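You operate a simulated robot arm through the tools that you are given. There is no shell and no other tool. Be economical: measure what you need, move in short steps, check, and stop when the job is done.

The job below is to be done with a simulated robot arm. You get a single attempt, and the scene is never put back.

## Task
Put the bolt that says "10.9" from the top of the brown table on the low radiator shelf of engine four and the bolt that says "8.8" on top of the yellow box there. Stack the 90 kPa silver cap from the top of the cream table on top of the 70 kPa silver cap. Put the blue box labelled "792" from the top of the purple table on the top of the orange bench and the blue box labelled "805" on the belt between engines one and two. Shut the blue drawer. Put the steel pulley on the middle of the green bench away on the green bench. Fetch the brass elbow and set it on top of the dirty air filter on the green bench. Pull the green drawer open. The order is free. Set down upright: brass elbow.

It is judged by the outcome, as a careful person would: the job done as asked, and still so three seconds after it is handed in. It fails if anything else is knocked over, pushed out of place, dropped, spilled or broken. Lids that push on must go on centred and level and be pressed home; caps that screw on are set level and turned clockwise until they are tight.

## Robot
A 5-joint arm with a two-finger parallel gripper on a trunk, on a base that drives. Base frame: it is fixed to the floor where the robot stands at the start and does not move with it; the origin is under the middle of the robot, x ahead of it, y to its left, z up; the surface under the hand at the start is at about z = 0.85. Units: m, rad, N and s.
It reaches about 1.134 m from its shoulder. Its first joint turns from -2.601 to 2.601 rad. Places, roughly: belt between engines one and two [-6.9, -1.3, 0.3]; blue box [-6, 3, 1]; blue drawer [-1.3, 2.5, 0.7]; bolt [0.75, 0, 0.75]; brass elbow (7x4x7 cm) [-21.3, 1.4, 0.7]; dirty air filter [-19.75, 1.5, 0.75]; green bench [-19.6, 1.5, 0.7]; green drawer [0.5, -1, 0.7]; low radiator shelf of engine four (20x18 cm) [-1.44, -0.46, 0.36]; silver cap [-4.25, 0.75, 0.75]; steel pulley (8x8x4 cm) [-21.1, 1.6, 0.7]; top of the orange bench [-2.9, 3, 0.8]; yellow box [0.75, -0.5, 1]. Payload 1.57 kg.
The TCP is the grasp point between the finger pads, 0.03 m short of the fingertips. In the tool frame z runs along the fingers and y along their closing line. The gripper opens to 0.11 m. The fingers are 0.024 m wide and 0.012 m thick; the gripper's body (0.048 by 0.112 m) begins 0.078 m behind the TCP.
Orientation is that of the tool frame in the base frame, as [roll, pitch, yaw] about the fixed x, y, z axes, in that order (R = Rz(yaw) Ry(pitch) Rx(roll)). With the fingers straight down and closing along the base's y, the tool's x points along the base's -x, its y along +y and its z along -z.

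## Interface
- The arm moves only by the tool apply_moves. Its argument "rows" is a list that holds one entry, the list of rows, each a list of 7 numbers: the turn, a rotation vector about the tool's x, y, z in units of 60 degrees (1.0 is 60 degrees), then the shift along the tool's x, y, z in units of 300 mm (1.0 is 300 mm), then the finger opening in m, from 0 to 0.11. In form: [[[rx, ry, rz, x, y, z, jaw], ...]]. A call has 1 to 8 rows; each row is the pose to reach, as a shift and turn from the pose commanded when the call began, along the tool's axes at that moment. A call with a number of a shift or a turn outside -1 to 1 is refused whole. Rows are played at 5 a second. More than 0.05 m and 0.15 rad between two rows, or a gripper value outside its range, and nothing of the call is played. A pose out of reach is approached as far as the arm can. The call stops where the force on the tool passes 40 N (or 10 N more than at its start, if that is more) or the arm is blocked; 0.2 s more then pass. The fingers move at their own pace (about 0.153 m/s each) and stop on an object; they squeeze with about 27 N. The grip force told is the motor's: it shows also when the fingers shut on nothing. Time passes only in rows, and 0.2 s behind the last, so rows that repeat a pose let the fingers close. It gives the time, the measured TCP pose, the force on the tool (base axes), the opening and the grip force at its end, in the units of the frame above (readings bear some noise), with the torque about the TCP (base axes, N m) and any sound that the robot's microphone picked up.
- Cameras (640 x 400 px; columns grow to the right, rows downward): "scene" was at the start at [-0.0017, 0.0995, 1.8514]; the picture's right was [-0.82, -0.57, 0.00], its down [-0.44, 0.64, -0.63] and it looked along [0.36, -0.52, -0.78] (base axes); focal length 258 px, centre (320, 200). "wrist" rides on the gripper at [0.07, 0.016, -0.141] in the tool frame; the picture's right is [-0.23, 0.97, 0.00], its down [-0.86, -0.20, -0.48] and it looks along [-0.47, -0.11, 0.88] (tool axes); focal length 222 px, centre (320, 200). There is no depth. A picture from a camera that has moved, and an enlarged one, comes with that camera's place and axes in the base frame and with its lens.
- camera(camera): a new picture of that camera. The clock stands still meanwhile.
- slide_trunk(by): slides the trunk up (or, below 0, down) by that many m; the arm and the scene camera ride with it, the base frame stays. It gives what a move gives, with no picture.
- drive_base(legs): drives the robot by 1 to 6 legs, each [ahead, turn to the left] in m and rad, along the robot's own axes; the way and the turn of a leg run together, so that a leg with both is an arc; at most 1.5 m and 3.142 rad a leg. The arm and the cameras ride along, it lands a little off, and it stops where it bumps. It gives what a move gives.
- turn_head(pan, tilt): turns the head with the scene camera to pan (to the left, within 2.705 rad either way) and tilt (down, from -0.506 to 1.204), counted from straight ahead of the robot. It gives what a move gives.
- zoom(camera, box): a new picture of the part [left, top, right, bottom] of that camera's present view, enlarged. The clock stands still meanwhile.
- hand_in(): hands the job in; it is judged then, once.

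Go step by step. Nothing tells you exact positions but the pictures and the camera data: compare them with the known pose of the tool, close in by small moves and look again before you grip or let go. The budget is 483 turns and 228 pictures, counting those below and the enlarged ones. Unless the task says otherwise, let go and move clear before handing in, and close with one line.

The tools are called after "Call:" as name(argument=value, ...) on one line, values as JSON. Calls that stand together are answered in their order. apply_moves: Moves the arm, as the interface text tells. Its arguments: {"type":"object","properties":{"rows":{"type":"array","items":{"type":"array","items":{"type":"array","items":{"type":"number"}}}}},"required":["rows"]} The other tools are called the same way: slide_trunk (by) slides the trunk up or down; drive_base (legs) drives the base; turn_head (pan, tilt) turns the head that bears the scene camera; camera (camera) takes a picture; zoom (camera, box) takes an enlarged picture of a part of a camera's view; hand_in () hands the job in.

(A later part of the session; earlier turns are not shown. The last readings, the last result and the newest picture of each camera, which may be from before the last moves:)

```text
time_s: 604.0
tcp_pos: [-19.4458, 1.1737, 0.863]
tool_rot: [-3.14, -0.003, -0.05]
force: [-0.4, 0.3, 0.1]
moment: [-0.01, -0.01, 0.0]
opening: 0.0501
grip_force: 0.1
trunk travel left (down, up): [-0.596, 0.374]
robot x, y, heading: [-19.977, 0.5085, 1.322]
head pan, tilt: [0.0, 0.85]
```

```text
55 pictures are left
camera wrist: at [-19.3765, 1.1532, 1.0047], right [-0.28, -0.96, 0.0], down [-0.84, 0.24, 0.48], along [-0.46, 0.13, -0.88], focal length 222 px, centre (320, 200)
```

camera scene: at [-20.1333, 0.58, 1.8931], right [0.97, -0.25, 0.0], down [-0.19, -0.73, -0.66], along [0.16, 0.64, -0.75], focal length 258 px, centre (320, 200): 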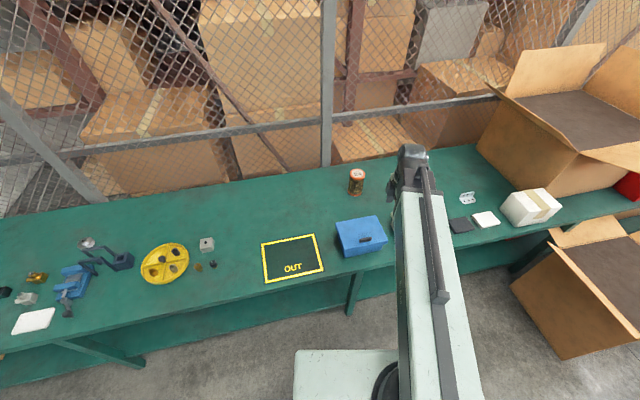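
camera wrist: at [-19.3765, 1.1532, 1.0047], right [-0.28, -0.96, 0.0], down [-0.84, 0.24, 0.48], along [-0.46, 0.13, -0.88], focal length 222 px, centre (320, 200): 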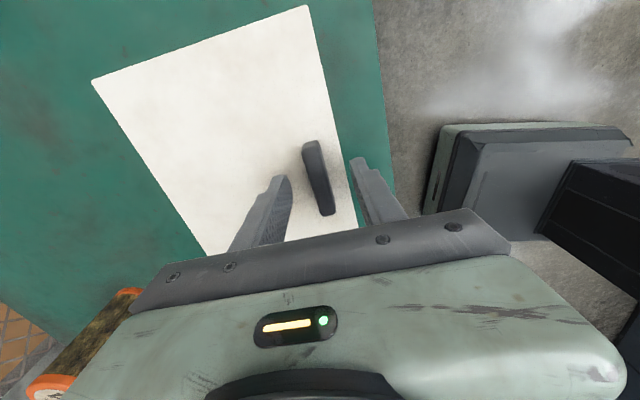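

Call:
apply_moves(rows=[[[0, 0, -0.08, 0, 0, 0, 0.05], [0, 0, -0.08, 0, 0, 0, 0.03], [0, 0, -0.08, 0, 0, 0, 0.015], [0, 0, -0.08, 0, 0, 0, 0.005], [0, 0, -0.08, 0, 0, 0, 0.005]]])

Call:
camera(camera="wrist")

Call:
slide_trunk(by=0.3)

Call:
zoom(camera="scene", box=[340, 110, 560, 290])

```text
time_s: 605.2
tcp_pos: [-19.446, 1.1735, 0.8635]
tool_rot: [-3.14, -0.002, 0.032]
force: [-0.8, 0.2, 0.0]
moment: [-0.03, -0.02, 0.07]
opening: 0.0133
grip_force: 27.6
trunk travel left (down, up): [-0.596, 0.374]
robot x, y, heading: [-19.9758, 0.5068, 1.318]
head pan, tilt: [0.0, 0.85]
```

```text
54 pictures are left
camera wrist: at [-19.3751, 1.1591, 1.0047], right [-0.19, -0.98, 0.0], down [-0.86, 0.17, 0.48], along [-0.47, 0.1, -0.88], focal length 222 px, centre (320, 200)
```

wrist: 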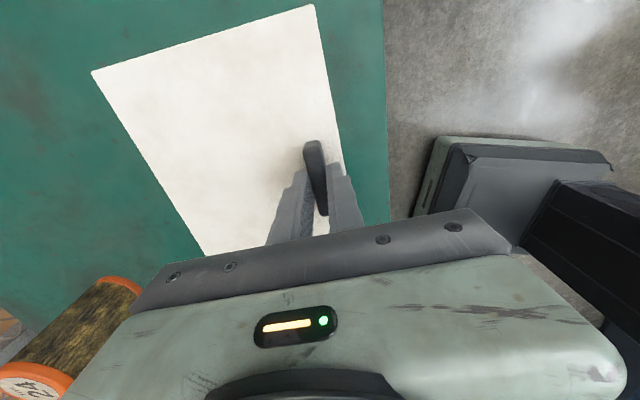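

```text
time_s: 608.2
tcp_pos: [-19.4456, 1.1738, 1.1617]
tool_rot: [-3.139, -0.004, 0.033]
force: [-0.3, 0.9, -0.8]
moment: [-0.06, 0.01, 0.02]
opening: 0.0133
grip_force: 27.0
trunk travel left (down, up): [-0.896, 0.074]
robot x, y, heading: [-19.9756, 0.5079, 1.316]
head pan, tilt: [0.0, 0.85]
```

```text
2.22 times, centred on (450, 200) of scene
camera zoom: at [-20.1331, 0.5802, 1.8762], right [0.97, -0.25, 0.0], down [-0.19, -0.73, -0.66], along [0.16, 0.64, -0.75], focal length 572 px, centre (31, 200)
```

zoom: 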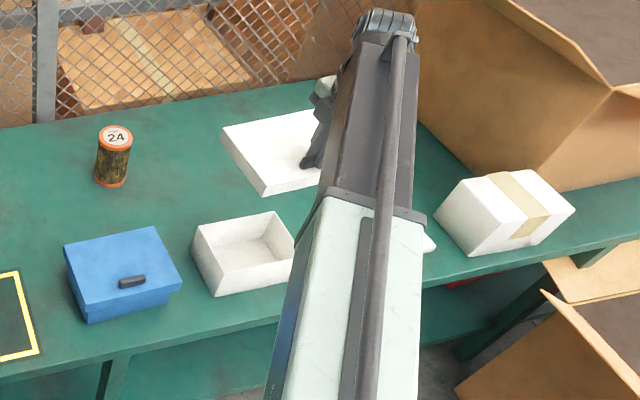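

The white box also looks empty, but I want to see all of it. Swing the lid aside for a clear view.

Call:
apply_moves(rows=[[[0, 0, 0, 0.1, 0.126, 0, 0.005], [0, 0, 0, 0.2, 0.252, 0, 0.005], [0, 0, 0, 0.3, 0.378, 0, 0.005], [0, 0, 0, 0.4, 0.504, 0, 0.005], [0, 0, 0, 0.5, 0.63, 0, 0.005], [0, 0, 0, 0.61, 0.754, 0, 0.005]]])

Call:
zoom(camera="scene", box=[340, 130, 560, 290])

```text
time_s: 609.6
tcp_pos: [-19.2519, 0.9537, 1.1632]
tool_rot: [-3.138, -0.002, 0.033]
force: [0.0, 0.1, -0.2]
moment: [-0.03, 0.02, -0.01]
opening: 0.0135
grip_force: 27.3
trunk travel left (down, up): [-0.896, 0.074]
robot x, y, heading: [-19.9756, 0.5076, 1.317]
head pan, tilt: [0.0, 0.85]
```

```text
2.50 times, centred on (450, 210) of scene
camera zoom: at [-20.1326, 0.5795, 1.8763], right [0.97, -0.25, 0.0], down [-0.19, -0.73, -0.66], along [0.16, 0.64, -0.75], focal length 644 px, centre (-5, 175)
```

zoom: 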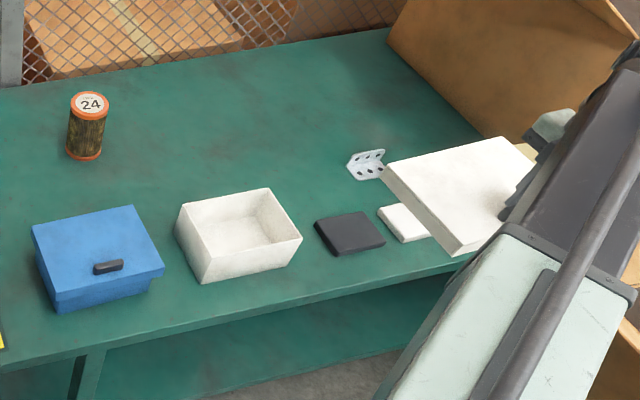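

Both boxes are empty storage boxes, so I'll put the pulley away in the white one and re-lid it. Park the white lid temporarily on the free marked square.

Call:
apply_moves(rows=[[[0, 0, 0, -0.14, -0.04, 0, 0.005], [0, 0, 0, -0.28, -0.08, 0, 0.005], [0, 0, 0, -0.42, -0.12, 0, 0.005], [0, 0, 0, -0.56, -0.16, 0, 0.005], [0, 0, 0, -0.7, -0.2, 0, 0.005], [0, 0, 0, -0.84, -0.24, 0, 0.005], [0, 0, 0, -0.96, -0.265, 0, 0.005]]])

Call:
apply_moves(rows=[[[0, 0, 0, -0.14, -0.04, 0, 0.005], [0, 0, 0, -0.28, -0.08, 0, 0.005], [0, 0, 0, -0.42, -0.12, 0, 0.005], [0, 0, 0, -0.56, -0.16, 0, 0.005], [0, 0, 0, -0.7, -0.2, 0, 0.005], [0, 0, 0, -0.84, -0.24, 0, 0.005], [0, 0, 0, -0.96, -0.265, 0, 0.005]]])

Call:
apply_moves(rows=[[[0, 0, 0, -0.14, -0.04, 0, 0.005], [0, 0, 0, -0.28, -0.08, 0, 0.005], [0, 0, 0, -0.42, -0.1, 0, 0.005], [0, 0, 0, -0.56, -0.12, 0, 0.005], [0, 0, 0, -0.7, -0.14, 0, 0.005], [0, 0, 0, -0.84, -0.16, 0, 0.005], [0, 0, 0, -0.96, -0.18, 0, 0.005]]])

Call:
camera(camera="scene")

```text
time_s: 611.2
tcp_pos: [-19.5453, 1.024, 1.1634]
tool_rot: [-3.14, -0.003, 0.034]
force: [0.0, -0.3, -0.9]
moment: [-0.04, 0.01, -0.02]
opening: 0.0131
grip_force: 27.4
trunk travel left (down, up): [-0.896, 0.074]
robot x, y, heading: [-19.9778, 0.5101, 1.324]
head pan, tilt: [0.0, 0.85]
```

```text
time_s: 612.8
tcp_pos: [-19.8354, 1.0948, 1.1616]
tool_rot: [-3.14, 0.0, 0.032]
force: [0.3, 0.8, -1.0]
moment: [-0.06, -0.04, 0.0]
opening: 0.0129
grip_force: 26.6
trunk travel left (down, up): [-0.896, 0.074]
robot x, y, heading: [-19.9772, 0.5076, 1.323]
head pan, tilt: [0.0, 0.85]
```

```text
time_s: 614.4
tcp_pos: [-20.1267, 1.1369, 1.1621]
tool_rot: [-3.14, -0.003, 0.032]
force: [-0.4, 0.3, -1.2]
moment: [-0.05, 0.0, 0.0]
opening: 0.0131
grip_force: 26.9
trunk travel left (down, up): [-0.896, 0.074]
robot x, y, heading: [-19.977, 0.5083, 1.321]
head pan, tilt: [0.0, 0.85]
```

```text
51 pictures are left
camera scene: at [-20.1338, 0.5802, 1.8762], right [0.97, -0.25, 0.0], down [-0.19, -0.73, -0.66], along [0.16, 0.64, -0.75], focal length 258 px, centre (320, 200)
```

scene: 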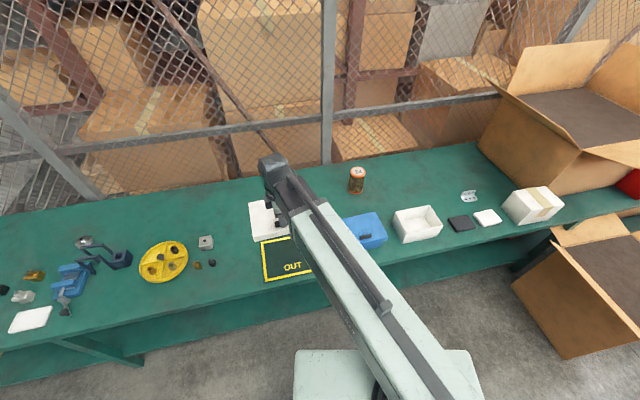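

Call:
slide_trunk(by=-0.33)

Call:
slide_trunk(by=-0.025)

Call:
slide_trunk(by=-0.012)

Call:
zoom(camera="scene", box=[200, 100, 320, 220])

```text
time_s: 617.6
tcp_pos: [-20.1249, 1.1364, 0.8333]
tool_rot: [-3.14, -0.001, 0.033]
force: [-0.6, 0.5, -1.6]
moment: [-0.04, 0.0, -0.02]
opening: 0.0135
grip_force: 27.1
trunk travel left (down, up): [-0.566, 0.404]
robot x, y, heading: [-19.9807, 0.5074, 1.326]
head pan, tilt: [0.0, 0.85]
```

```text
time_s: 618.4
tcp_pos: [-20.1266, 1.137, 0.8076]
tool_rot: [-3.138, -0.002, 0.033]
force: [0.4, 0.8, -0.1]
moment: [-0.08, -0.01, 0.01]
opening: 0.0129
grip_force: 26.9
trunk travel left (down, up): [-0.541, 0.429]
robot x, y, heading: [-19.9752, 0.5094, 1.315]
head pan, tilt: [0.0, 0.85]
```

```text
time_s: 619.0
tcp_pos: [-20.127, 1.136, 0.7952]
tool_rot: [-3.139, -0.004, 0.032]
force: [0.1, -0.7, -1.6]
moment: [0.01, -0.04, 0.0]
opening: 0.0128
grip_force: 26.8
trunk travel left (down, up): [-0.529, 0.441]
robot x, y, heading: [-19.9784, 0.5045, 1.32]
head pan, tilt: [0.0, 0.85]
```

```text
3.33 times, centred on (260, 160) of scene
camera zoom: at [-20.1333, 0.58, 1.5092], right [0.97, -0.25, 0.0], down [-0.19, -0.73, -0.66], along [0.16, 0.64, -0.75], focal length 859 px, centre (520, 333)
```

zoom: 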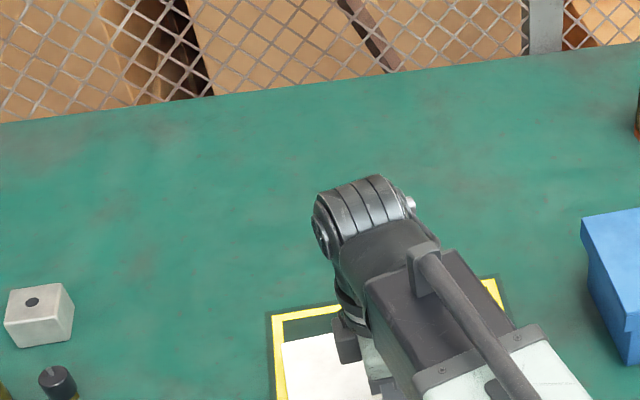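

Call:
slide_trunk(by=-0.01)

Call:
slide_trunk(by=-0.01)

Call:
slide_trunk(by=-0.008)

```text
time_s: 619.5
tcp_pos: [-20.1262, 1.1359, 0.7869]
tool_rot: [-3.135, -0.001, 0.034]
force: [-2.7, 8.7, 28.3]
moment: [0.09, 0.03, 0.02]
opening: 0.0136
grip_force: 27.1
trunk travel left (down, up): [-0.519, 0.451]
robot x, y, heading: [-19.9787, 0.509, 1.324]
head pan, tilt: [0.0, 0.85]
```

```text
time_s: 620.0
tcp_pos: [-20.1257, 1.1355, 0.7815]
tool_rot: [-3.135, 0.0, 0.032]
force: [0.0, -0.4, 42.1]
moment: [-0.37, 0.12, -0.02]
opening: 0.0132
grip_force: 26.5
trunk travel left (down, up): [-0.513, 0.457]
robot x, y, heading: [-19.9781, 0.5112, 1.315]
head pan, tilt: [0.0, 0.85]
stopped: the force on the tool passed its limit at 115 N (the readings are from after the stop); the commanded pose is now the measured one
```

```text
time_s: 620.2
tcp_pos: [-20.1257, 1.1356, 0.7815]
tool_rot: [-3.134, -0.002, 0.033]
force: [-0.5, -1.0, 44.8]
moment: [-0.39, 0.16, -0.07]
opening: 0.0133
grip_force: 27.3
trunk travel left (down, up): [-0.513, 0.457]
robot x, y, heading: [-19.9784, 0.5074, 1.322]
head pan, tilt: [0.0, 0.85]
stopped: the force on the tool passed its limit at 66 N (the readings are from after the stop); the commanded pose is now the measured one
```

Call:
slide_trunk(by=0.006)

Call:
apply_moves(rows=[[[0, 0, 0, 0, 0, 0, 0.025], [0, 0, 0, 0, 0, 0, 0.04], [0, 0, 0, 0, 0, 0, 0.05], [0, 0, 0, 0, 0, 0, 0.05]]])

Call:
slide_trunk(by=0.38)

Call:
camera(camera="wrist")

```text
time_s: 620.8
tcp_pos: [-20.1264, 1.1379, 0.7849]
tool_rot: [-3.136, -0.002, 0.034]
force: [0.7, 0.1, -1.1]
moment: [-0.08, 0.02, 0.02]
opening: 0.0129
grip_force: 27.2
trunk travel left (down, up): [-0.519, 0.451]
robot x, y, heading: [-19.9766, 0.5062, 1.324]
head pan, tilt: [0.0, 0.85]
```

```text
time_s: 621.8
tcp_pos: [-20.1265, 1.1375, 0.7857]
tool_rot: [-3.136, 0.001, 0.035]
force: [-0.2, 0.9, 0.3]
moment: [0.02, 0.01, -0.01]
opening: 0.0499
grip_force: 0.0
trunk travel left (down, up): [-0.519, 0.451]
robot x, y, heading: [-19.9783, 0.5074, 1.324]
head pan, tilt: [0.0, 0.85]
```

```text
time_s: 625.5
tcp_pos: [-20.1256, 1.1375, 1.1651]
tool_rot: [-3.137, -0.002, 0.033]
force: [0.4, 0.4, 0.1]
moment: [-0.01, 0.03, 0.01]
opening: 0.0504
grip_force: 0.1
trunk travel left (down, up): [-0.899, 0.071]
robot x, y, heading: [-19.9753, 0.5092, 1.32]
head pan, tilt: [0.0, 0.85]
```

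```text
49 pictures are left
camera wrist: at [-20.0558, 1.1231, 1.3077], right [-0.19, -0.98, -0.01], down [-0.86, 0.17, 0.48], along [-0.47, 0.1, -0.88], focal length 222 px, centre (320, 200)
```

wrist: 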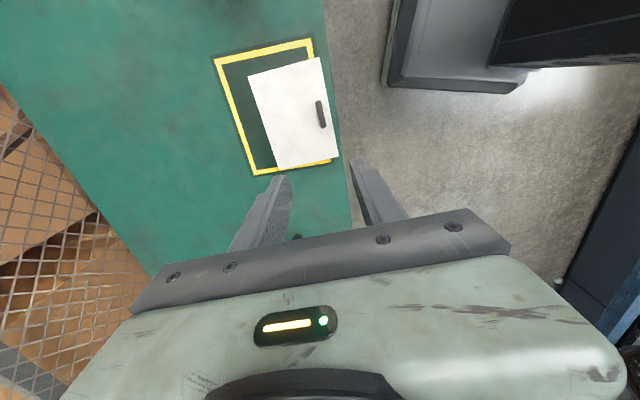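

Lid parked. Now to the pulley.

Call:
drive_base(legs=[[0, 1.68], [1.07, 0], [0, -1.6]])

Call:
turn_head(pan=0, tilt=0.9)

Call:
camera(camera="scene")

```text
time_s: 638.8
tcp_pos: [-21.2309, 1.2787, 1.1651]
tool_rot: [-3.136, 0.0, 0.119]
force: [-0.2, -0.5, 1.4]
moment: [0.0, -0.01, -0.02]
opening: 0.0502
grip_force: 0.1
trunk travel left (down, up): [-0.899, 0.071]
robot x, y, heading: [-21.0453, 0.6681, 1.415]
head pan, tilt: [0.0, 0.85]
```

```text
time_s: 639.5
tcp_pos: [-21.2327, 1.2794, 1.1643]
tool_rot: [-3.137, -0.002, 0.119]
force: [-0.4, -0.2, -0.9]
moment: [0.01, 0.0, 0.0]
opening: 0.0501
grip_force: 0.2
trunk travel left (down, up): [-0.899, 0.071]
robot x, y, heading: [-21.0425, 0.6653, 1.414]
head pan, tilt: [0.0, 0.901]
```

```text
48 pictures are left
camera scene: at [-21.2077, 0.7214, 1.8753], right [0.99, -0.15, 0.0], down [-0.12, -0.77, -0.62], along [0.1, 0.61, -0.78], focal length 258 px, centre (320, 200)
```

scene: 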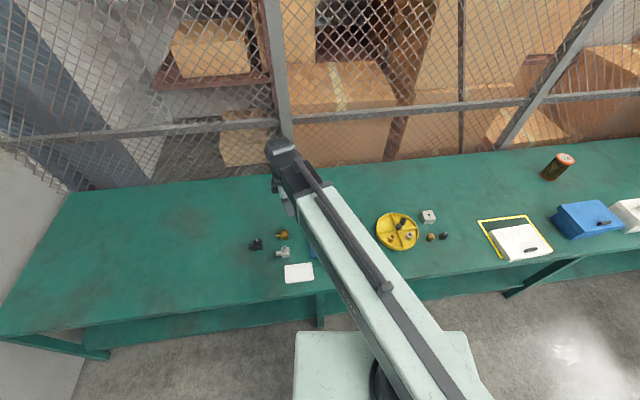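

Call:
apply_moves(rows=[[[0, 0, 0, 0.06, -0.13, 0, 0.1], [0, 0, 0, 0.12, -0.26, 0, 0.1], [0, 0, 0, 0.18, -0.39, 0, 0.1], [0, 0, 0, 0.24, -0.52, 0, 0.1], [0, 0, 0, 0.3, -0.64, 0, 0.1], [0, 0, 0, 0.35, -0.76, 0, 0.1], [0, 0, 0, 0.407, -0.875, 0, 0.1]]])

Call:
slide_trunk(by=-0.15)

Call:
camera(camera="wrist")

```text
time_s: 641.1
tcp_pos: [-21.1405, 1.5543, 1.1662]
tool_rot: [-3.137, -0.003, 0.12]
force: [0.0, -0.4, -0.5]
moment: [0.01, 0.0, 0.03]
opening: 0.0998
grip_force: 0.1
trunk travel left (down, up): [-0.899, 0.071]
robot x, y, heading: [-21.0448, 0.6695, 1.414]
head pan, tilt: [0.0, 0.901]
```

```text
time_s: 642.8
tcp_pos: [-21.1402, 1.5521, 1.0164]
tool_rot: [-3.137, -0.003, 0.121]
force: [0.3, 0.9, 0.1]
moment: [-0.01, 0.01, -0.06]
opening: 0.1002
grip_force: 0.1
trunk travel left (down, up): [-0.749, 0.221]
robot x, y, heading: [-21.0473, 0.6635, 1.414]
head pan, tilt: [0.0, 0.901]
```

```text
47 pictures are left
camera wrist: at [-21.0692, 1.5444, 1.1577], right [-0.11, -0.99, -0.01], down [-0.87, 0.09, 0.48], along [-0.47, 0.06, -0.88], focal length 222 px, centre (320, 200)
```

wrist: 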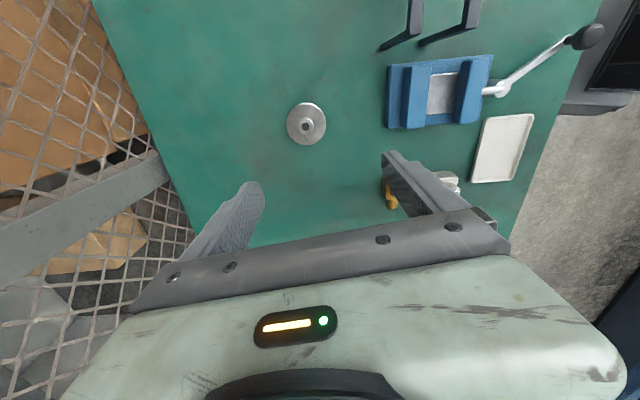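

Call:
apply_moves(rows=[[[0, 0, 0, 0.011, -0.096, 0, 0.1], [0, 0, 0, 0.011, -0.096, 0, 0.1]]])

Call:
slide_trunk(by=-0.2)

Call:
camera(camera="wrist")

```text
time_s: 643.4
tcp_pos: [-21.1415, 1.5812, 1.0156]
tool_rot: [-3.136, -0.001, 0.12]
force: [-0.5, -0.7, -0.7]
moment: [0.0, -0.01, -0.03]
opening: 0.0999
grip_force: 0.0
trunk travel left (down, up): [-0.749, 0.221]
robot x, y, heading: [-21.0435, 0.6679, 1.416]
head pan, tilt: [0.0, 0.901]
```

```text
time_s: 645.6
tcp_pos: [-21.1409, 1.5811, 0.8159]
tool_rot: [-3.136, -0.001, 0.117]
force: [0.1, 0.5, 0.5]
moment: [-0.01, -0.06, 0.0]
opening: 0.1
grip_force: 0.0
trunk travel left (down, up): [-0.549, 0.421]
robot x, y, heading: [-21.0424, 0.6688, 1.417]
head pan, tilt: [0.0, 0.901]
```

```text
46 pictures are left
camera wrist: at [-21.0686, 1.5725, 0.9577], right [-0.11, -0.99, -0.01], down [-0.87, 0.09, 0.48], along [-0.47, 0.06, -0.88], focal length 222 px, centre (320, 200)
```

wrist: 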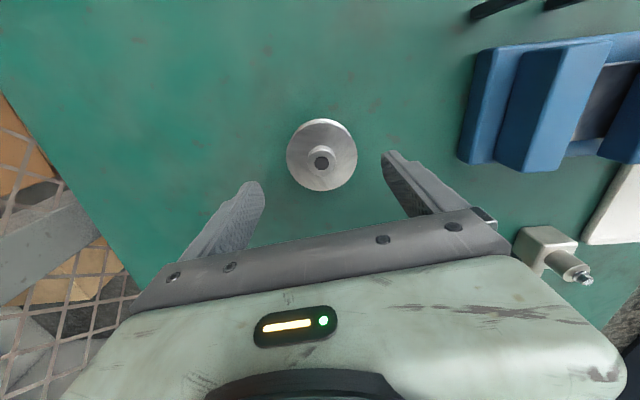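

Call:
slide_trunk(by=-0.068)

Call:
slide_trunk(by=-0.006)

```text
time_s: 646.7
tcp_pos: [-21.1386, 1.5801, 0.7505]
tool_rot: [-3.135, -0.003, 0.119]
force: [-0.3, 3.0, 30.7]
moment: [-1.52, 0.0, 0.02]
opening: 0.0968
grip_force: 0.0
trunk travel left (down, up): [-0.481, 0.489]
robot x, y, heading: [-21.0414, 0.6665, 1.414]
head pan, tilt: [0.0, 0.901]
```

```text
time_s: 647.0
tcp_pos: [-21.1399, 1.5797, 0.7499]
tool_rot: [-3.136, -0.002, 0.12]
force: [-0.9, 3.1, 35.8]
moment: [-1.84, 0.03, 0.07]
opening: 0.0962
grip_force: 0.0
trunk travel left (down, up): [-0.481, 0.489]
robot x, y, heading: [-21.0434, 0.6666, 1.413]
head pan, tilt: [0.0, 0.901]
stopped: the force on the tool passed its limit at 48 N (the readings are from after the stop); the commanded pose is now the measured one
```

Call:
slide_trunk(by=0.007)

Call:
apply_moves(rows=[[[0, 0, 0, 0, 0, 0, 0.09], [0, 0, 0, 0, 0, 0, 0.075], [0, 0, 0, 0, 0, 0, 0.06], [0, 0, 0, 0, 0, 0, 0.06]]])

Call:
slide_trunk(by=0.1)

Call:
camera(camera="wrist")

```text
time_s: 647.5
tcp_pos: [-21.1412, 1.5816, 0.7528]
tool_rot: [-3.138, -0.001, 0.12]
force: [-0.1, -0.3, 0.0]
moment: [-0.02, 0.02, 0.02]
opening: 0.1001
grip_force: 0.1
trunk travel left (down, up): [-0.488, 0.482]
robot x, y, heading: [-21.0454, 0.6665, 1.416]
head pan, tilt: [0.0, 0.901]
```

```text
time_s: 648.5
tcp_pos: [-21.1413, 1.5803, 0.7536]
tool_rot: [-3.138, -0.003, 0.12]
force: [0.5, 0.5, -0.2]
moment: [-0.1, 0.0, 0.0]
opening: 0.0714
grip_force: 27.0
trunk travel left (down, up): [-0.488, 0.482]
robot x, y, heading: [-21.0422, 0.6661, 1.416]
head pan, tilt: [0.0, 0.901]
```

```text
time_s: 649.9
tcp_pos: [-21.1407, 1.5817, 0.8536]
tool_rot: [-3.137, -0.003, 0.118]
force: [0.2, 0.2, -3.3]
moment: [-0.01, 0.01, 0.0]
opening: 0.0714
grip_force: 26.9
trunk travel left (down, up): [-0.588, 0.382]
robot x, y, heading: [-21.0448, 0.6686, 1.415]
head pan, tilt: [0.0, 0.901]
```

```text
45 pictures are left
camera wrist: at [-21.0686, 1.5729, 0.9959], right [-0.11, -0.99, 0.0], down [-0.87, 0.09, 0.48], along [-0.47, 0.06, -0.88], focal length 222 px, centre (320, 200)
```

wrist: 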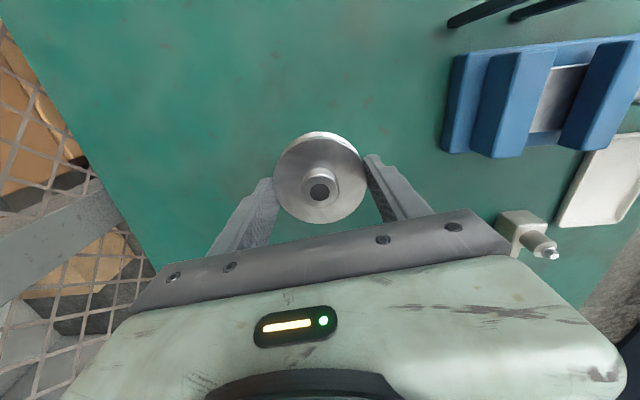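

Pulley gripped. Raise and return to the white box.

Call:
slide_trunk(by=0.3)

Call:
drive_base(legs=[[0, -1.46], [1.25, 0], [0, 1.1]])

Call:
camera(camera="wrist")

```text
time_s: 652.9
tcp_pos: [-21.1402, 1.5811, 1.1537]
tool_rot: [-3.138, -0.002, 0.121]
force: [0.4, 0.2, -4.0]
moment: [0.0, 0.03, -0.02]
opening: 0.0712
grip_force: 26.8
trunk travel left (down, up): [-0.888, 0.082]
robot x, y, heading: [-21.0428, 0.6662, 1.417]
head pan, tilt: [0.0, 0.901]
```

```text
time_s: 665.5
tcp_pos: [-19.546, 1.4728, 1.1527]
tool_rot: [-3.139, -0.001, -0.272]
force: [-0.2, 0.4, -4.1]
moment: [-0.04, -0.01, -0.01]
opening: 0.071
grip_force: 27.0
trunk travel left (down, up): [-0.888, 0.082]
robot x, y, heading: [-19.7884, 0.5806, 1.03]
head pan, tilt: [0.0, 0.901]
```

```text
44 pictures are left
camera wrist: at [-19.4821, 1.4384, 1.2951], right [-0.48, -0.88, 0.0], down [-0.77, 0.42, 0.48], along [-0.42, 0.23, -0.88], focal length 222 px, centre (320, 200)
```

wrist: 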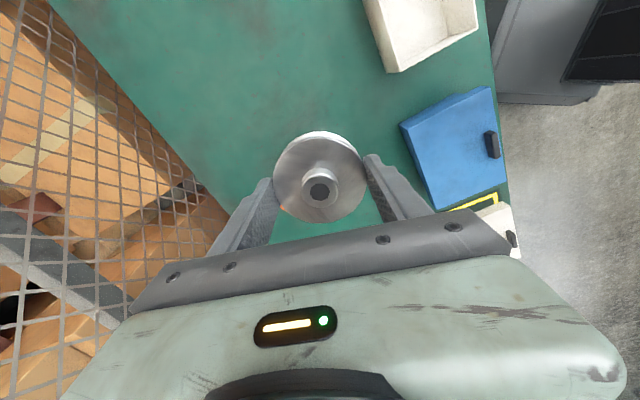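

Call:
apply_moves(rows=[[[0, 0, 0.14, 0, 0, 0, 0.06], [0, 0, 0.28, 0, 0, 0, 0.06], [0, 0, 0.42, 0, 0, 0, 0.06], [0, 0, 0.56, 0, 0, 0, 0.06], [0, 0, 0.7, 0, 0, 0, 0.06], [0, 0, 0.84, 0, 0, 0, 0.06], [0, 0, 0.98, 0, 0, 0, 0.06]]])

Call:
apply_moves(rows=[[[0, 0, 0.05, 0.14, -0.02, 0, 0.06], [0, 0, 0.1, 0.28, -0.04, 0, 0.06], [0, 0, 0.15, 0.42, -0.06, 0, 0.06], [0, 0, 0.2, 0.56, -0.08, 0, 0.06], [0, 0, 0.25, 0.7, -0.1, 0, 0.06], [0, 0, 0.26, 0.84, -0.122, 0, 0.06]]])

Call:
camera(camera="wrist")

Call:
camera(camera="scene")

```text
time_s: 667.1
tcp_pos: [-19.5463, 1.4727, 1.1525]
tool_rot: [-3.138, 0.001, -1.301]
force: [0.1, -0.2, -3.4]
moment: [0.01, 0.01, 0.0]
opening: 0.0714
grip_force: 27.1
trunk travel left (down, up): [-0.888, 0.082]
robot x, y, heading: [-19.7815, 0.5771, 1.034]
head pan, tilt: [0.0, 0.901]
```

```text
time_s: 668.5
tcp_pos: [-19.4414, 1.2385, 1.1559]
tool_rot: [-3.138, 0.004, -1.572]
force: [0.9, -0.3, -4.1]
moment: [0.01, 0.0, 0.02]
opening: 0.0712
grip_force: 27.2
trunk travel left (down, up): [-0.888, 0.082]
robot x, y, heading: [-19.7882, 0.577, 1.026]
head pan, tilt: [0.0, 0.901]
```

```text
43 pictures are left
camera wrist: at [-19.4562, 1.1687, 1.296], right [-0.97, 0.23, 0.0], down [0.2, 0.85, 0.48], along [0.11, 0.47, -0.88], focal length 222 px, centre (320, 200)
```

wrist: 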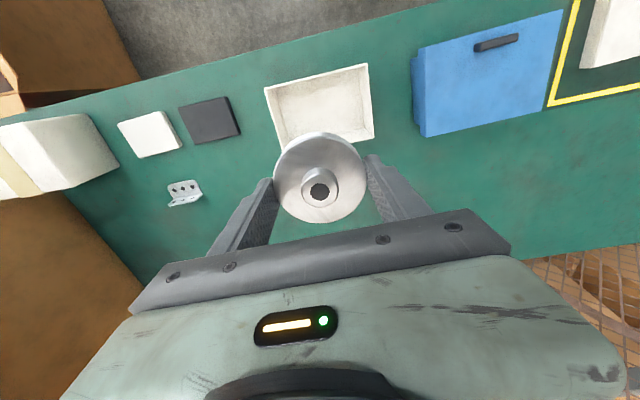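

```text
42 pictures are left
camera scene: at [-19.9162, 0.691, 1.8641], right [0.86, -0.52, 0.0], down [-0.4, -0.67, -0.62], along [0.32, 0.53, -0.78], focal length 258 px, centre (320, 200)
```

scene: 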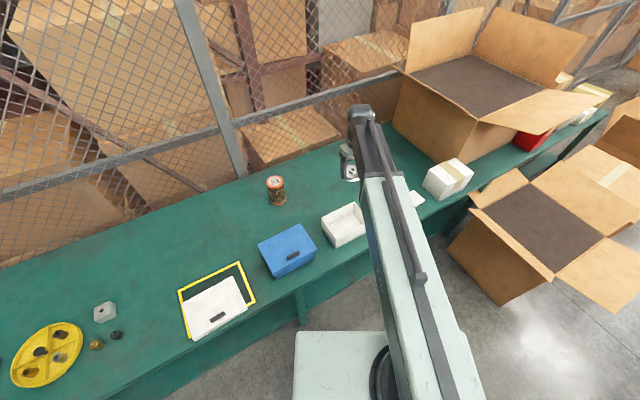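

Call:
slide_trunk(by=-0.25)

Call:
camera(camera="wrist")

```text
time_s: 671.1
tcp_pos: [-19.4411, 1.2408, 0.9039]
tool_rot: [-3.139, 0.003, -1.571]
force: [-0.1, 0.1, -4.3]
moment: [0.0, -0.02, 0.01]
opening: 0.0711
grip_force: 26.8
trunk travel left (down, up): [-0.638, 0.332]
robot x, y, heading: [-19.787, 0.5793, 1.027]
head pan, tilt: [0.0, 0.901]
```

```text
41 pictures are left
camera wrist: at [-19.4566, 1.1696, 1.0459], right [-0.97, 0.23, 0.0], down [0.2, 0.85, 0.48], along [0.11, 0.47, -0.88], focal length 222 px, centre (320, 200)
```

wrist: 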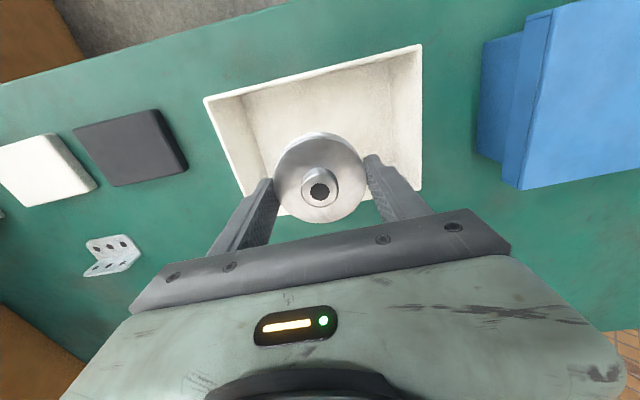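

Call:
slide_trunk(by=-0.12)

Call:
slide_trunk(by=-0.012)

Call:
slide_trunk(by=-0.006)

```text
time_s: 672.6
tcp_pos: [-19.44, 1.24, 0.7841]
tool_rot: [-3.139, 0.004, -1.569]
force: [-0.1, 0.0, -3.5]
moment: [-0.02, 0.01, 0.0]
opening: 0.0714
grip_force: 27.0
trunk travel left (down, up): [-0.518, 0.452]
robot x, y, heading: [-19.788, 0.5745, 1.033]
head pan, tilt: [0.0, 0.901]
```

```text
time_s: 673.2
tcp_pos: [-19.4398, 1.2396, 0.7725]
tool_rot: [-3.14, 0.003, -1.569]
force: [-0.5, 0.0, -3.5]
moment: [-0.02, 0.01, 0.01]
opening: 0.0712
grip_force: 27.1
trunk travel left (down, up): [-0.506, 0.464]
robot x, y, heading: [-19.7887, 0.5787, 1.029]
head pan, tilt: [0.0, 0.901]
```

```text
time_s: 673.7
tcp_pos: [-19.4414, 1.2404, 0.7669]
tool_rot: [-3.137, 0.004, -1.569]
force: [-0.2, 0.0, -3.2]
moment: [-0.01, -0.01, 0.02]
opening: 0.0709
grip_force: 27.0
trunk travel left (down, up): [-0.5, 0.47]
robot x, y, heading: [-19.7881, 0.5812, 1.028]
head pan, tilt: [0.0, 0.901]
```

Call:
slide_trunk(by=-0.004)

Call:
slide_trunk(by=-0.003)

```text
time_s: 674.2
tcp_pos: [-19.4398, 1.2403, 0.7617]
tool_rot: [-3.138, 0.003, -1.569]
force: [1.1, -0.4, -4.0]
moment: [-0.01, -0.01, 0.0]
opening: 0.071
grip_force: 27.2
trunk travel left (down, up): [-0.496, 0.474]
robot x, y, heading: [-19.7848, 0.5766, 1.031]
head pan, tilt: [0.0, 0.901]
```

```text
time_s: 674.8
tcp_pos: [-19.4401, 1.2389, 0.7612]
tool_rot: [-3.138, 0.005, -1.569]
force: [4.1, 6.2, 13.8]
moment: [-0.31, 0.18, -0.03]
opening: 0.0711
grip_force: 27.1
trunk travel left (down, up): [-0.493, 0.477]
robot x, y, heading: [-19.788, 0.5785, 1.026]
head pan, tilt: [0.0, 0.901]
```

Contact with the box floor. Release and rise.

Call:
slide_trunk(by=0.002)

Call:
apply_moves(rows=[[[0, 0, 0, 0, 0, 0, 0.076], [0, 0, 0, 0, 0, 0, 0.085], [0, 0, 0, 0, 0, 0, 0.095], [0, 0, 0, 0, 0, 0, 0.1], [0, 0, 0, 0, 0, 0, 0.1]]])

Call:
slide_trunk(by=0.4)

Call:
camera(camera="wrist")

```text
time_s: 675.3
tcp_pos: [-19.4405, 1.24, 0.7613]
tool_rot: [-3.138, 0.003, -1.569]
force: [0.3, -0.6, -4.0]
moment: [0.01, 0.01, -0.02]
opening: 0.0711
grip_force: 27.3
trunk travel left (down, up): [-0.495, 0.475]
robot x, y, heading: [-19.7888, 0.576, 1.028]
head pan, tilt: [0.0, 0.901]
```

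```text
time_s: 676.5
tcp_pos: [-19.441, 1.2392, 0.7608]
tool_rot: [-3.139, 0.003, -1.57]
force: [-0.2, 0.0, -0.2]
moment: [0.0, -0.01, -0.02]
opening: 0.1
grip_force: 0.1
trunk travel left (down, up): [-0.495, 0.475]
robot x, y, heading: [-19.7881, 0.5792, 1.029]
head pan, tilt: [0.0, 0.901]
```

```text
time_s: 680.3
tcp_pos: [-19.4404, 1.2394, 1.1609]
tool_rot: [-3.139, 0.004, -1.568]
force: [0.3, 0.8, -0.2]
moment: [0.04, 0.01, 0.01]
opening: 0.0998
grip_force: 0.0
trunk travel left (down, up): [-0.895, 0.075]
robot x, y, heading: [-19.7893, 0.5822, 1.03]
head pan, tilt: [0.0, 0.901]
```

```text
40 pictures are left
camera wrist: at [-19.4567, 1.1695, 1.303], right [-0.97, 0.23, 0.0], down [0.2, 0.85, 0.48], along [0.11, 0.47, -0.88], focal length 222 px, centre (320, 200)
```

wrist: 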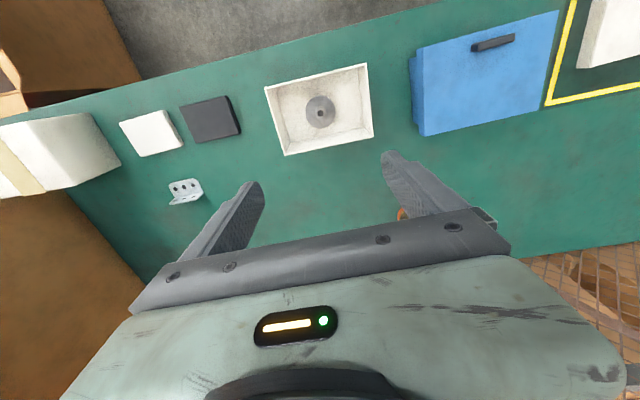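

The pulley sits in the white box. Now swing back and regrip the white lid at its recorded pose.

Call:
apply_moves(rows=[[[0, 0, -0.14, 0.02, 0.12, 0, 0.05], [0, 0, -0.28, 0.04, 0.24, 0, 0.05], [0, 0, -0.42, 0.06, 0.36, 0, 0.05], [0, 0, -0.56, 0.08, 0.48, 0, 0.05], [0, 0, -0.7, 0.1, 0.6, 0, 0.05], [0, 0, -0.84, 0.12, 0.72, 0, 0.05], [0, 0, -0.98, 0.13, 0.83, 0, 0.05]]])

Call:
apply_moves(rows=[[[0, 0, -0.09, -0.11, 0.086, 0, 0.05], [0, 0, -0.18, -0.22, 0.172, 0, 0.05], [0, 0, -0.27, -0.33, 0.258, 0, 0.05], [0, 0, -0.36, -0.44, 0.344, 0, 0.05], [0, 0, -0.45, -0.55, 0.43, 0, 0.05], [0, 0, -0.55, -0.66, 0.517, 0, 0.05]]])

Call:
apply_moves(rows=[[[0, 0, 0, -0.13, 0.02, 0, 0.05], [0, 0, 0, -0.26, 0.04, 0, 0.05], [0, 0, 0, -0.39, 0.06, 0, 0.05], [0, 0, 0, -0.52, 0.07, 0, 0.05], [0, 0, 0, -0.62, 0.08, 0, 0.05], [0, 0, 0, -0.62, 0.08, 0, 0.05]]])

```text
time_s: 681.9
tcp_pos: [-19.6908, 1.2, 1.1609]
tool_rot: [-3.136, 0.0, -0.541]
force: [0.6, -0.6, -1.2]
moment: [-0.01, 0.0, 0.0]
opening: 0.0501
grip_force: 0.1
trunk travel left (down, up): [-0.895, 0.075]
robot x, y, heading: [-19.7862, 0.5762, 1.031]
head pan, tilt: [0.0, 0.901]
```

```text
time_s: 683.3
tcp_pos: [-19.941, 1.1705, 1.1617]
tool_rot: [-3.138, -0.004, 0.036]
force: [-0.4, 0.4, -0.1]
moment: [0.0, -0.05, -0.02]
opening: 0.05
grip_force: 0.1
trunk travel left (down, up): [-0.895, 0.075]
robot x, y, heading: [-19.7896, 0.5779, 1.027]
head pan, tilt: [0.0, 0.901]
```

```text
time_s: 684.7
tcp_pos: [-20.1253, 1.1386, 1.1612]
tool_rot: [-3.139, -0.003, 0.034]
force: [0.2, 0.2, 0.3]
moment: [0.02, 0.01, 0.0]
opening: 0.0502
grip_force: 0.0
out of reach, approached as far as the arm can: row 2
trunk travel left (down, up): [-0.895, 0.075]
robot x, y, heading: [-19.7887, 0.5763, 1.032]
head pan, tilt: [0.0, 0.901]
```

Call:
slide_trunk(by=-0.36)

Call:
slide_trunk(by=-0.014)

Call:
camera(camera="wrist")

```text
time_s: 688.2
tcp_pos: [-20.126, 1.1384, 0.8013]
tool_rot: [-3.139, -0.004, 0.034]
force: [1.0, -0.3, 0.6]
moment: [0.0, -0.01, 0.01]
opening: 0.0502
grip_force: 0.0
trunk travel left (down, up): [-0.535, 0.435]
robot x, y, heading: [-19.7837, 0.581, 1.029]
head pan, tilt: [0.0, 0.901]
```

```text
time_s: 688.8
tcp_pos: [-20.1249, 1.1388, 0.7875]
tool_rot: [-3.138, -0.003, 0.033]
force: [-0.7, 0.1, 0.2]
moment: [-0.04, 0.01, 0.01]
opening: 0.0501
grip_force: 0.0
trunk travel left (down, up): [-0.521, 0.449]
robot x, y, heading: [-19.7825, 0.5792, 1.031]
head pan, tilt: [0.0, 0.901]
```

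```text
39 pictures are left
camera wrist: at [-20.0542, 1.1235, 0.9295], right [-0.2, -0.98, 0.0], down [-0.86, 0.17, 0.48], along [-0.47, 0.1, -0.88], focal length 222 px, centre (320, 200)
```

wrist: 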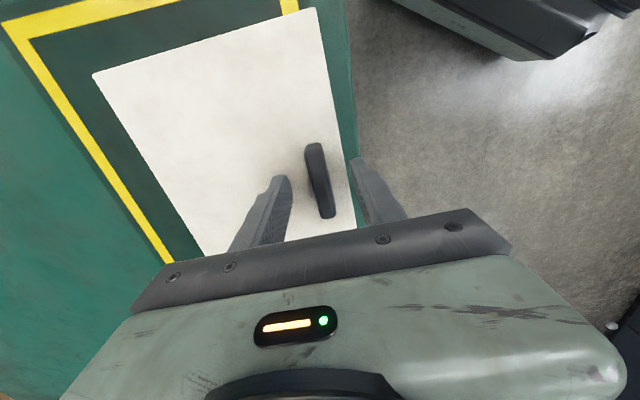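

Call:
apply_moves(rows=[[[0, 0, 0, 0, 0, 0, 0.03], [0, 0, 0, 0, 0, 0, 0.015], [0, 0, 0, 0, 0, 0, 0.005], [0, 0, 0, 0, 0, 0, 0.005]]])

Call:
slide_trunk(by=0.25)

Call:
apply_moves(rows=[[[0, 0, 0, 0.14, -0.01, 0, 0.005], [0, 0, 0, 0.28, -0.02, 0, 0.005], [0, 0, 0, 0.42, -0.03, 0, 0.005], [0, 0, 0, 0.56, -0.04, 0, 0.005], [0, 0, 0, 0.7, -0.05, 0, 0.005], [0, 0, 0, 0.84, -0.06, 0, 0.005], [0, 0, 0, 0.98, -0.06, 0, 0.005]]])

Call:
apply_moves(rows=[[[0, 0, 0, 0.14, -0.01, 0, 0.005], [0, 0, 0, 0.28, -0.02, 0, 0.005], [0, 0, 0, 0.42, -0.03, 0, 0.005], [0, 0, 0, 0.56, -0.04, 0, 0.005], [0, 0, 0, 0.7, -0.05, 0, 0.005], [0, 0, 0, 0.84, -0.06, 0, 0.005], [0, 0, 0, 0.98, -0.06, 0, 0.005]]])

```text
time_s: 689.8
tcp_pos: [-20.1256, 1.1394, 0.7877]
tool_rot: [-3.138, -0.003, 0.032]
force: [0.5, 0.5, -0.2]
moment: [-0.05, -0.03, 0.02]
opening: 0.0132
grip_force: 27.0
trunk travel left (down, up): [-0.521, 0.449]
robot x, y, heading: [-19.7858, 0.5788, 1.023]
head pan, tilt: [0.0, 0.901]
```

```text
time_s: 692.4
tcp_pos: [-20.1238, 1.1388, 1.038]
tool_rot: [-3.139, -0.003, 0.033]
force: [-0.2, -0.1, -0.6]
moment: [-0.05, 0.01, 0.01]
opening: 0.0133
grip_force: 27.2
trunk travel left (down, up): [-0.771, 0.199]
robot x, y, heading: [-19.7887, 0.5766, 1.029]
head pan, tilt: [0.0, 0.901]
```

```text
time_s: 694.0
tcp_pos: [-19.8298, 1.1654, 1.037]
tool_rot: [-3.139, -0.003, 0.033]
force: [0.4, 0.2, -0.6]
moment: [0.0, 0.02, 0.01]
opening: 0.0129
grip_force: 27.2
trunk travel left (down, up): [-0.771, 0.199]
robot x, y, heading: [-19.7869, 0.5807, 1.031]
head pan, tilt: [0.0, 0.901]
```

```text
time_s: 695.6
tcp_pos: [-19.5374, 1.1948, 1.0362]
tool_rot: [-3.138, -0.003, 0.033]
force: [-0.9, 0.3, -1.2]
moment: [-0.04, -0.02, 0.02]
opening: 0.0133
grip_force: 26.9
out of reach, approached as far as the arm can: row 6
trunk travel left (down, up): [-0.771, 0.199]
robot x, y, heading: [-19.7854, 0.5813, 1.034]
head pan, tilt: [0.0, 0.901]
```

Call:
apply_moves(rows=[[[0, 0, 0, 0.1, 0.026, 0, 0.005], [0, 0, 0, 0.2, 0.052, 0, 0.005], [0, 0, 0, 0.306, 0.077, 0, 0.005], [0, 0, 0, 0.306, 0.077, 0, 0.005]]])

Call:
slide_trunk(by=-0.14)

Call:
camera(camera="wrist")

Call:
zoom(camera="scene", box=[280, 120, 400, 260])

```text
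time_s: 696.6
tcp_pos: [-19.4441, 1.1751, 1.0366]
tool_rot: [-3.138, -0.003, 0.032]
force: [0.3, 2.1, -0.7]
moment: [-0.04, 0.0, 0.01]
opening: 0.0134
grip_force: 26.9
out of reach, approached as far as the arm can: row 2, 3, 4
trunk travel left (down, up): [-0.771, 0.199]
robot x, y, heading: [-19.7873, 0.5785, 1.032]
head pan, tilt: [0.0, 0.901]
```

```text
time_s: 698.3
tcp_pos: [-19.4453, 1.1748, 0.8973]
tool_rot: [-3.139, -0.004, 0.033]
force: [0.7, -0.5, -1.1]
moment: [-0.04, 0.01, 0.0]
opening: 0.0133
grip_force: 27.2
trunk travel left (down, up): [-0.631, 0.339]
robot x, y, heading: [-19.7846, 0.5768, 1.025]
head pan, tilt: [0.0, 0.901]
```

```text
38 pictures are left
camera wrist: at [-19.3741, 1.1602, 1.0395], right [-0.2, -0.98, 0.0], down [-0.86, 0.17, 0.48], along [-0.47, 0.1, -0.88], focal length 222 px, centre (320, 200)
```

wrist: 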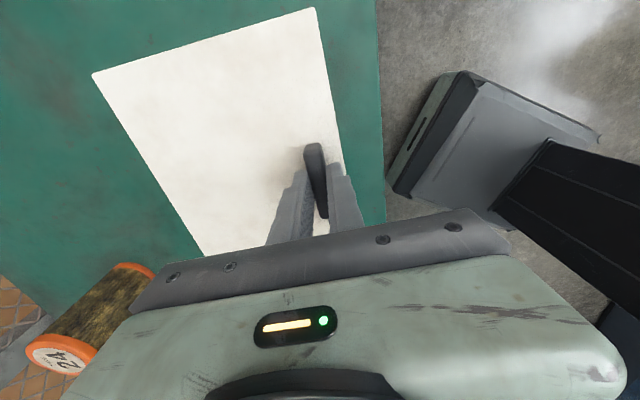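

```text
2.86 times, centred on (340, 190) of scene
camera zoom: at [-19.9166, 0.6912, 1.607], right [0.86, -0.52, 0.0], down [-0.4, -0.67, -0.62], along [0.32, 0.53, -0.78], focal length 736 px, centre (263, 229)
```

zoom: 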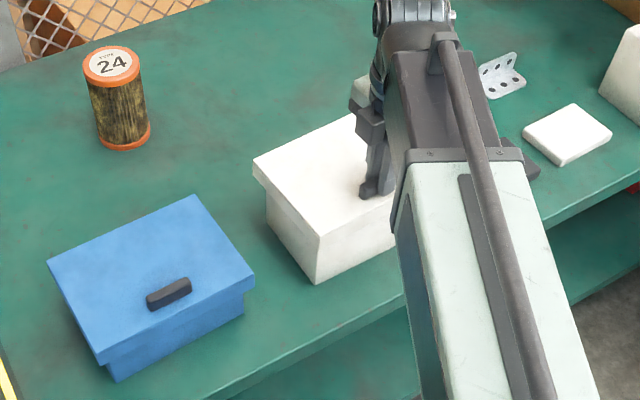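

Call:
slide_trunk(by=-0.026)

Call:
slide_trunk(by=-0.006)

Call:
zoom(camera="scene", box=[300, 130, 400, 240])

```text
time_s: 699.0
tcp_pos: [-19.4446, 1.1746, 0.8716]
tool_rot: [-3.138, -0.002, 0.032]
force: [-0.2, -0.2, -0.8]
moment: [-0.04, 0.0, 0.0]
opening: 0.0133
grip_force: 26.4
trunk travel left (down, up): [-0.605, 0.365]
robot x, y, heading: [-19.7878, 0.5779, 1.027]
head pan, tilt: [0.0, 0.901]
```

```text
time_s: 699.5
tcp_pos: [-19.4445, 1.174, 0.8651]
tool_rot: [-3.139, -0.003, 0.033]
force: [0.3, -0.5, -1.1]
moment: [-0.03, -0.01, 0.02]
opening: 0.0133
grip_force: 27.4
trunk travel left (down, up): [-0.599, 0.371]
robot x, y, heading: [-19.7883, 0.5766, 1.031]
head pan, tilt: [0.0, 0.901]
```

```text
3.64 times, centred on (350, 185) of scene
camera zoom: at [-19.9166, 0.6912, 1.575], right [0.86, -0.52, 0.0], down [-0.4, -0.67, -0.62], along [0.32, 0.53, -0.78], focal length 937 px, centre (211, 254)
```

zoom: 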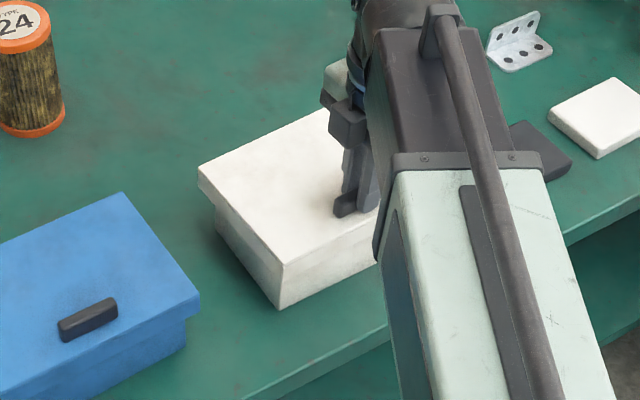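

Call:
slide_trunk(by=-0.003)

Call:
slide_trunk(by=-0.002)

```text
time_s: 700.1
tcp_pos: [-19.4445, 1.1747, 0.8615]
tool_rot: [-3.138, -0.003, 0.033]
force: [0.4, 0.9, -0.8]
moment: [-0.07, 0.0, 0.01]
opening: 0.0134
grip_force: 26.8
trunk travel left (down, up): [-0.596, 0.374]
robot x, y, heading: [-19.7916, 0.5796, 1.03]
head pan, tilt: [0.0, 0.901]
```

```text
time_s: 700.6
tcp_pos: [-19.4441, 1.1745, 0.8617]
tool_rot: [-3.135, -0.007, 0.033]
force: [3.3, 6.3, 19.4]
moment: [0.01, 0.14, -0.03]
opening: 0.013
grip_force: 26.7
trunk travel left (down, up): [-0.594, 0.376]
robot x, y, heading: [-19.7849, 0.5784, 1.026]
head pan, tilt: [0.0, 0.901]
```

The lid is seated. Release, rise and check.

Call:
apply_moves(rows=[[[0, 0, 0, 0, 0, 0, 0.025], [0, 0, 0, 0, 0, 0, 0.04], [0, 0, 0, 0, 0, 0, 0.05], [0, 0, 0, 0, 0, 0, 0.05]]])

Call:
slide_trunk(by=0.3)

Call:
drive_base(legs=[[0, 0.6]])

Call:
turn_head(pan=-0.7, tilt=0.8)

Call:
camera(camera="scene")

```text
time_s: 701.6
tcp_pos: [-19.4449, 1.1751, 0.8605]
tool_rot: [-3.138, -0.003, 0.033]
force: [0.4, 0.6, -0.1]
moment: [0.03, 0.0, -0.02]
opening: 0.0502
grip_force: 0.1
trunk travel left (down, up): [-0.594, 0.376]
robot x, y, heading: [-19.7865, 0.5811, 1.023]
head pan, tilt: [0.0, 0.901]
```

```text
time_s: 704.6
tcp_pos: [-19.4458, 1.1759, 1.1597]
tool_rot: [-3.139, -0.003, 0.033]
force: [1.0, 0.7, 0.4]
moment: [0.01, -0.04, 0.0]
opening: 0.0502
grip_force: 0.0
trunk travel left (down, up): [-0.894, 0.076]
robot x, y, heading: [-19.7856, 0.5836, 1.024]
head pan, tilt: [0.0, 0.901]
```

```text
time_s: 706.6
tcp_pos: [-19.8426, 1.2644, 1.1593]
tool_rot: [-3.137, -0.003, 0.634]
force: [0.1, -0.1, 0.4]
moment: [0.03, 0.01, -0.01]
opening: 0.0505
grip_force: 0.1
trunk travel left (down, up): [-0.894, 0.076]
robot x, y, heading: [-19.7796, 0.5798, 1.627]
head pan, tilt: [0.0, 0.901]
```

```text
time_s: 707.7
tcp_pos: [-19.842, 1.2643, 1.161]
tool_rot: [-3.139, -0.003, 0.638]
force: [-1.3, 0.5, -1.1]
moment: [-0.02, -0.02, 0.01]
opening: 0.0499
grip_force: 0.0
trunk travel left (down, up): [-0.894, 0.076]
robot x, y, heading: [-19.7775, 0.5758, 1.625]
head pan, tilt: [-0.7, 0.799]
```

```text
35 pictures are left
camera scene: at [-19.8944, 0.589, 1.8779], right [0.8, -0.6, 0.0], down [-0.43, -0.57, -0.7], along [0.42, 0.56, -0.72], focal length 258 px, centre (320, 200)
```

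scene: 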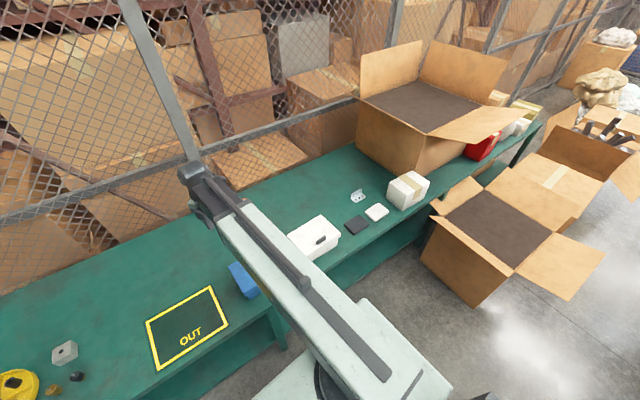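

White box closed. Now fetch the brass elbow.

Call:
drive_base(legs=[[0, 1.43], [1.33, 0], [0, -1.55]])

Call:
apply_moves(rows=[[[0, 0, 0, 0, 0, 0, 0.08], [0, 0, 0, 0, 0, 0, 0.08]]])

Call:
camera(camera="wrist")

```text
time_s: 721.9
tcp_pos: [-21.1232, 1.3736, 1.1597]
tool_rot: [-3.137, -0.004, 0.507]
force: [0.3, -0.1, -1.0]
moment: [0.01, 0.02, 0.03]
opening: 0.0502
grip_force: 0.0
trunk travel left (down, up): [-0.894, 0.076]
robot x, y, heading: [-21.1678, 0.6849, 1.5]
head pan, tilt: [-0.7, 0.799]
```

```text
time_s: 722.5
tcp_pos: [-21.1244, 1.3735, 1.1594]
tool_rot: [-3.139, -0.003, 0.505]
force: [0.0, -0.4, -0.4]
moment: [0.04, -0.01, -0.01]
opening: 0.08
grip_force: 0.1
trunk travel left (down, up): [-0.894, 0.076]
robot x, y, heading: [-21.1661, 0.6846, 1.503]
head pan, tilt: [-0.7, 0.799]
```

```text
34 pictures are left
camera wrist: at [-21.0551, 1.392, 1.3026], right [0.27, -0.96, 0.0], down [-0.85, -0.24, 0.48], along [-0.46, -0.13, -0.88], focal length 222 px, centre (320, 200)
```

wrist: 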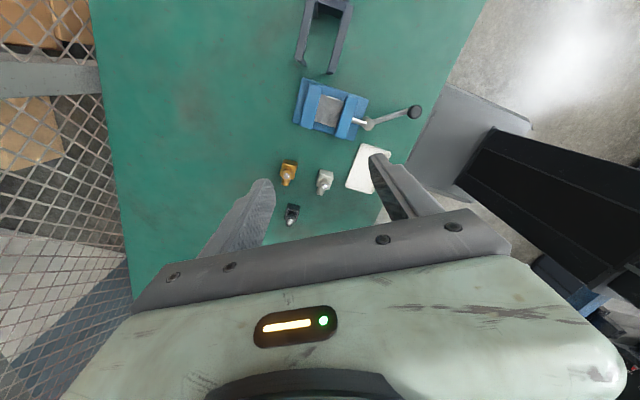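

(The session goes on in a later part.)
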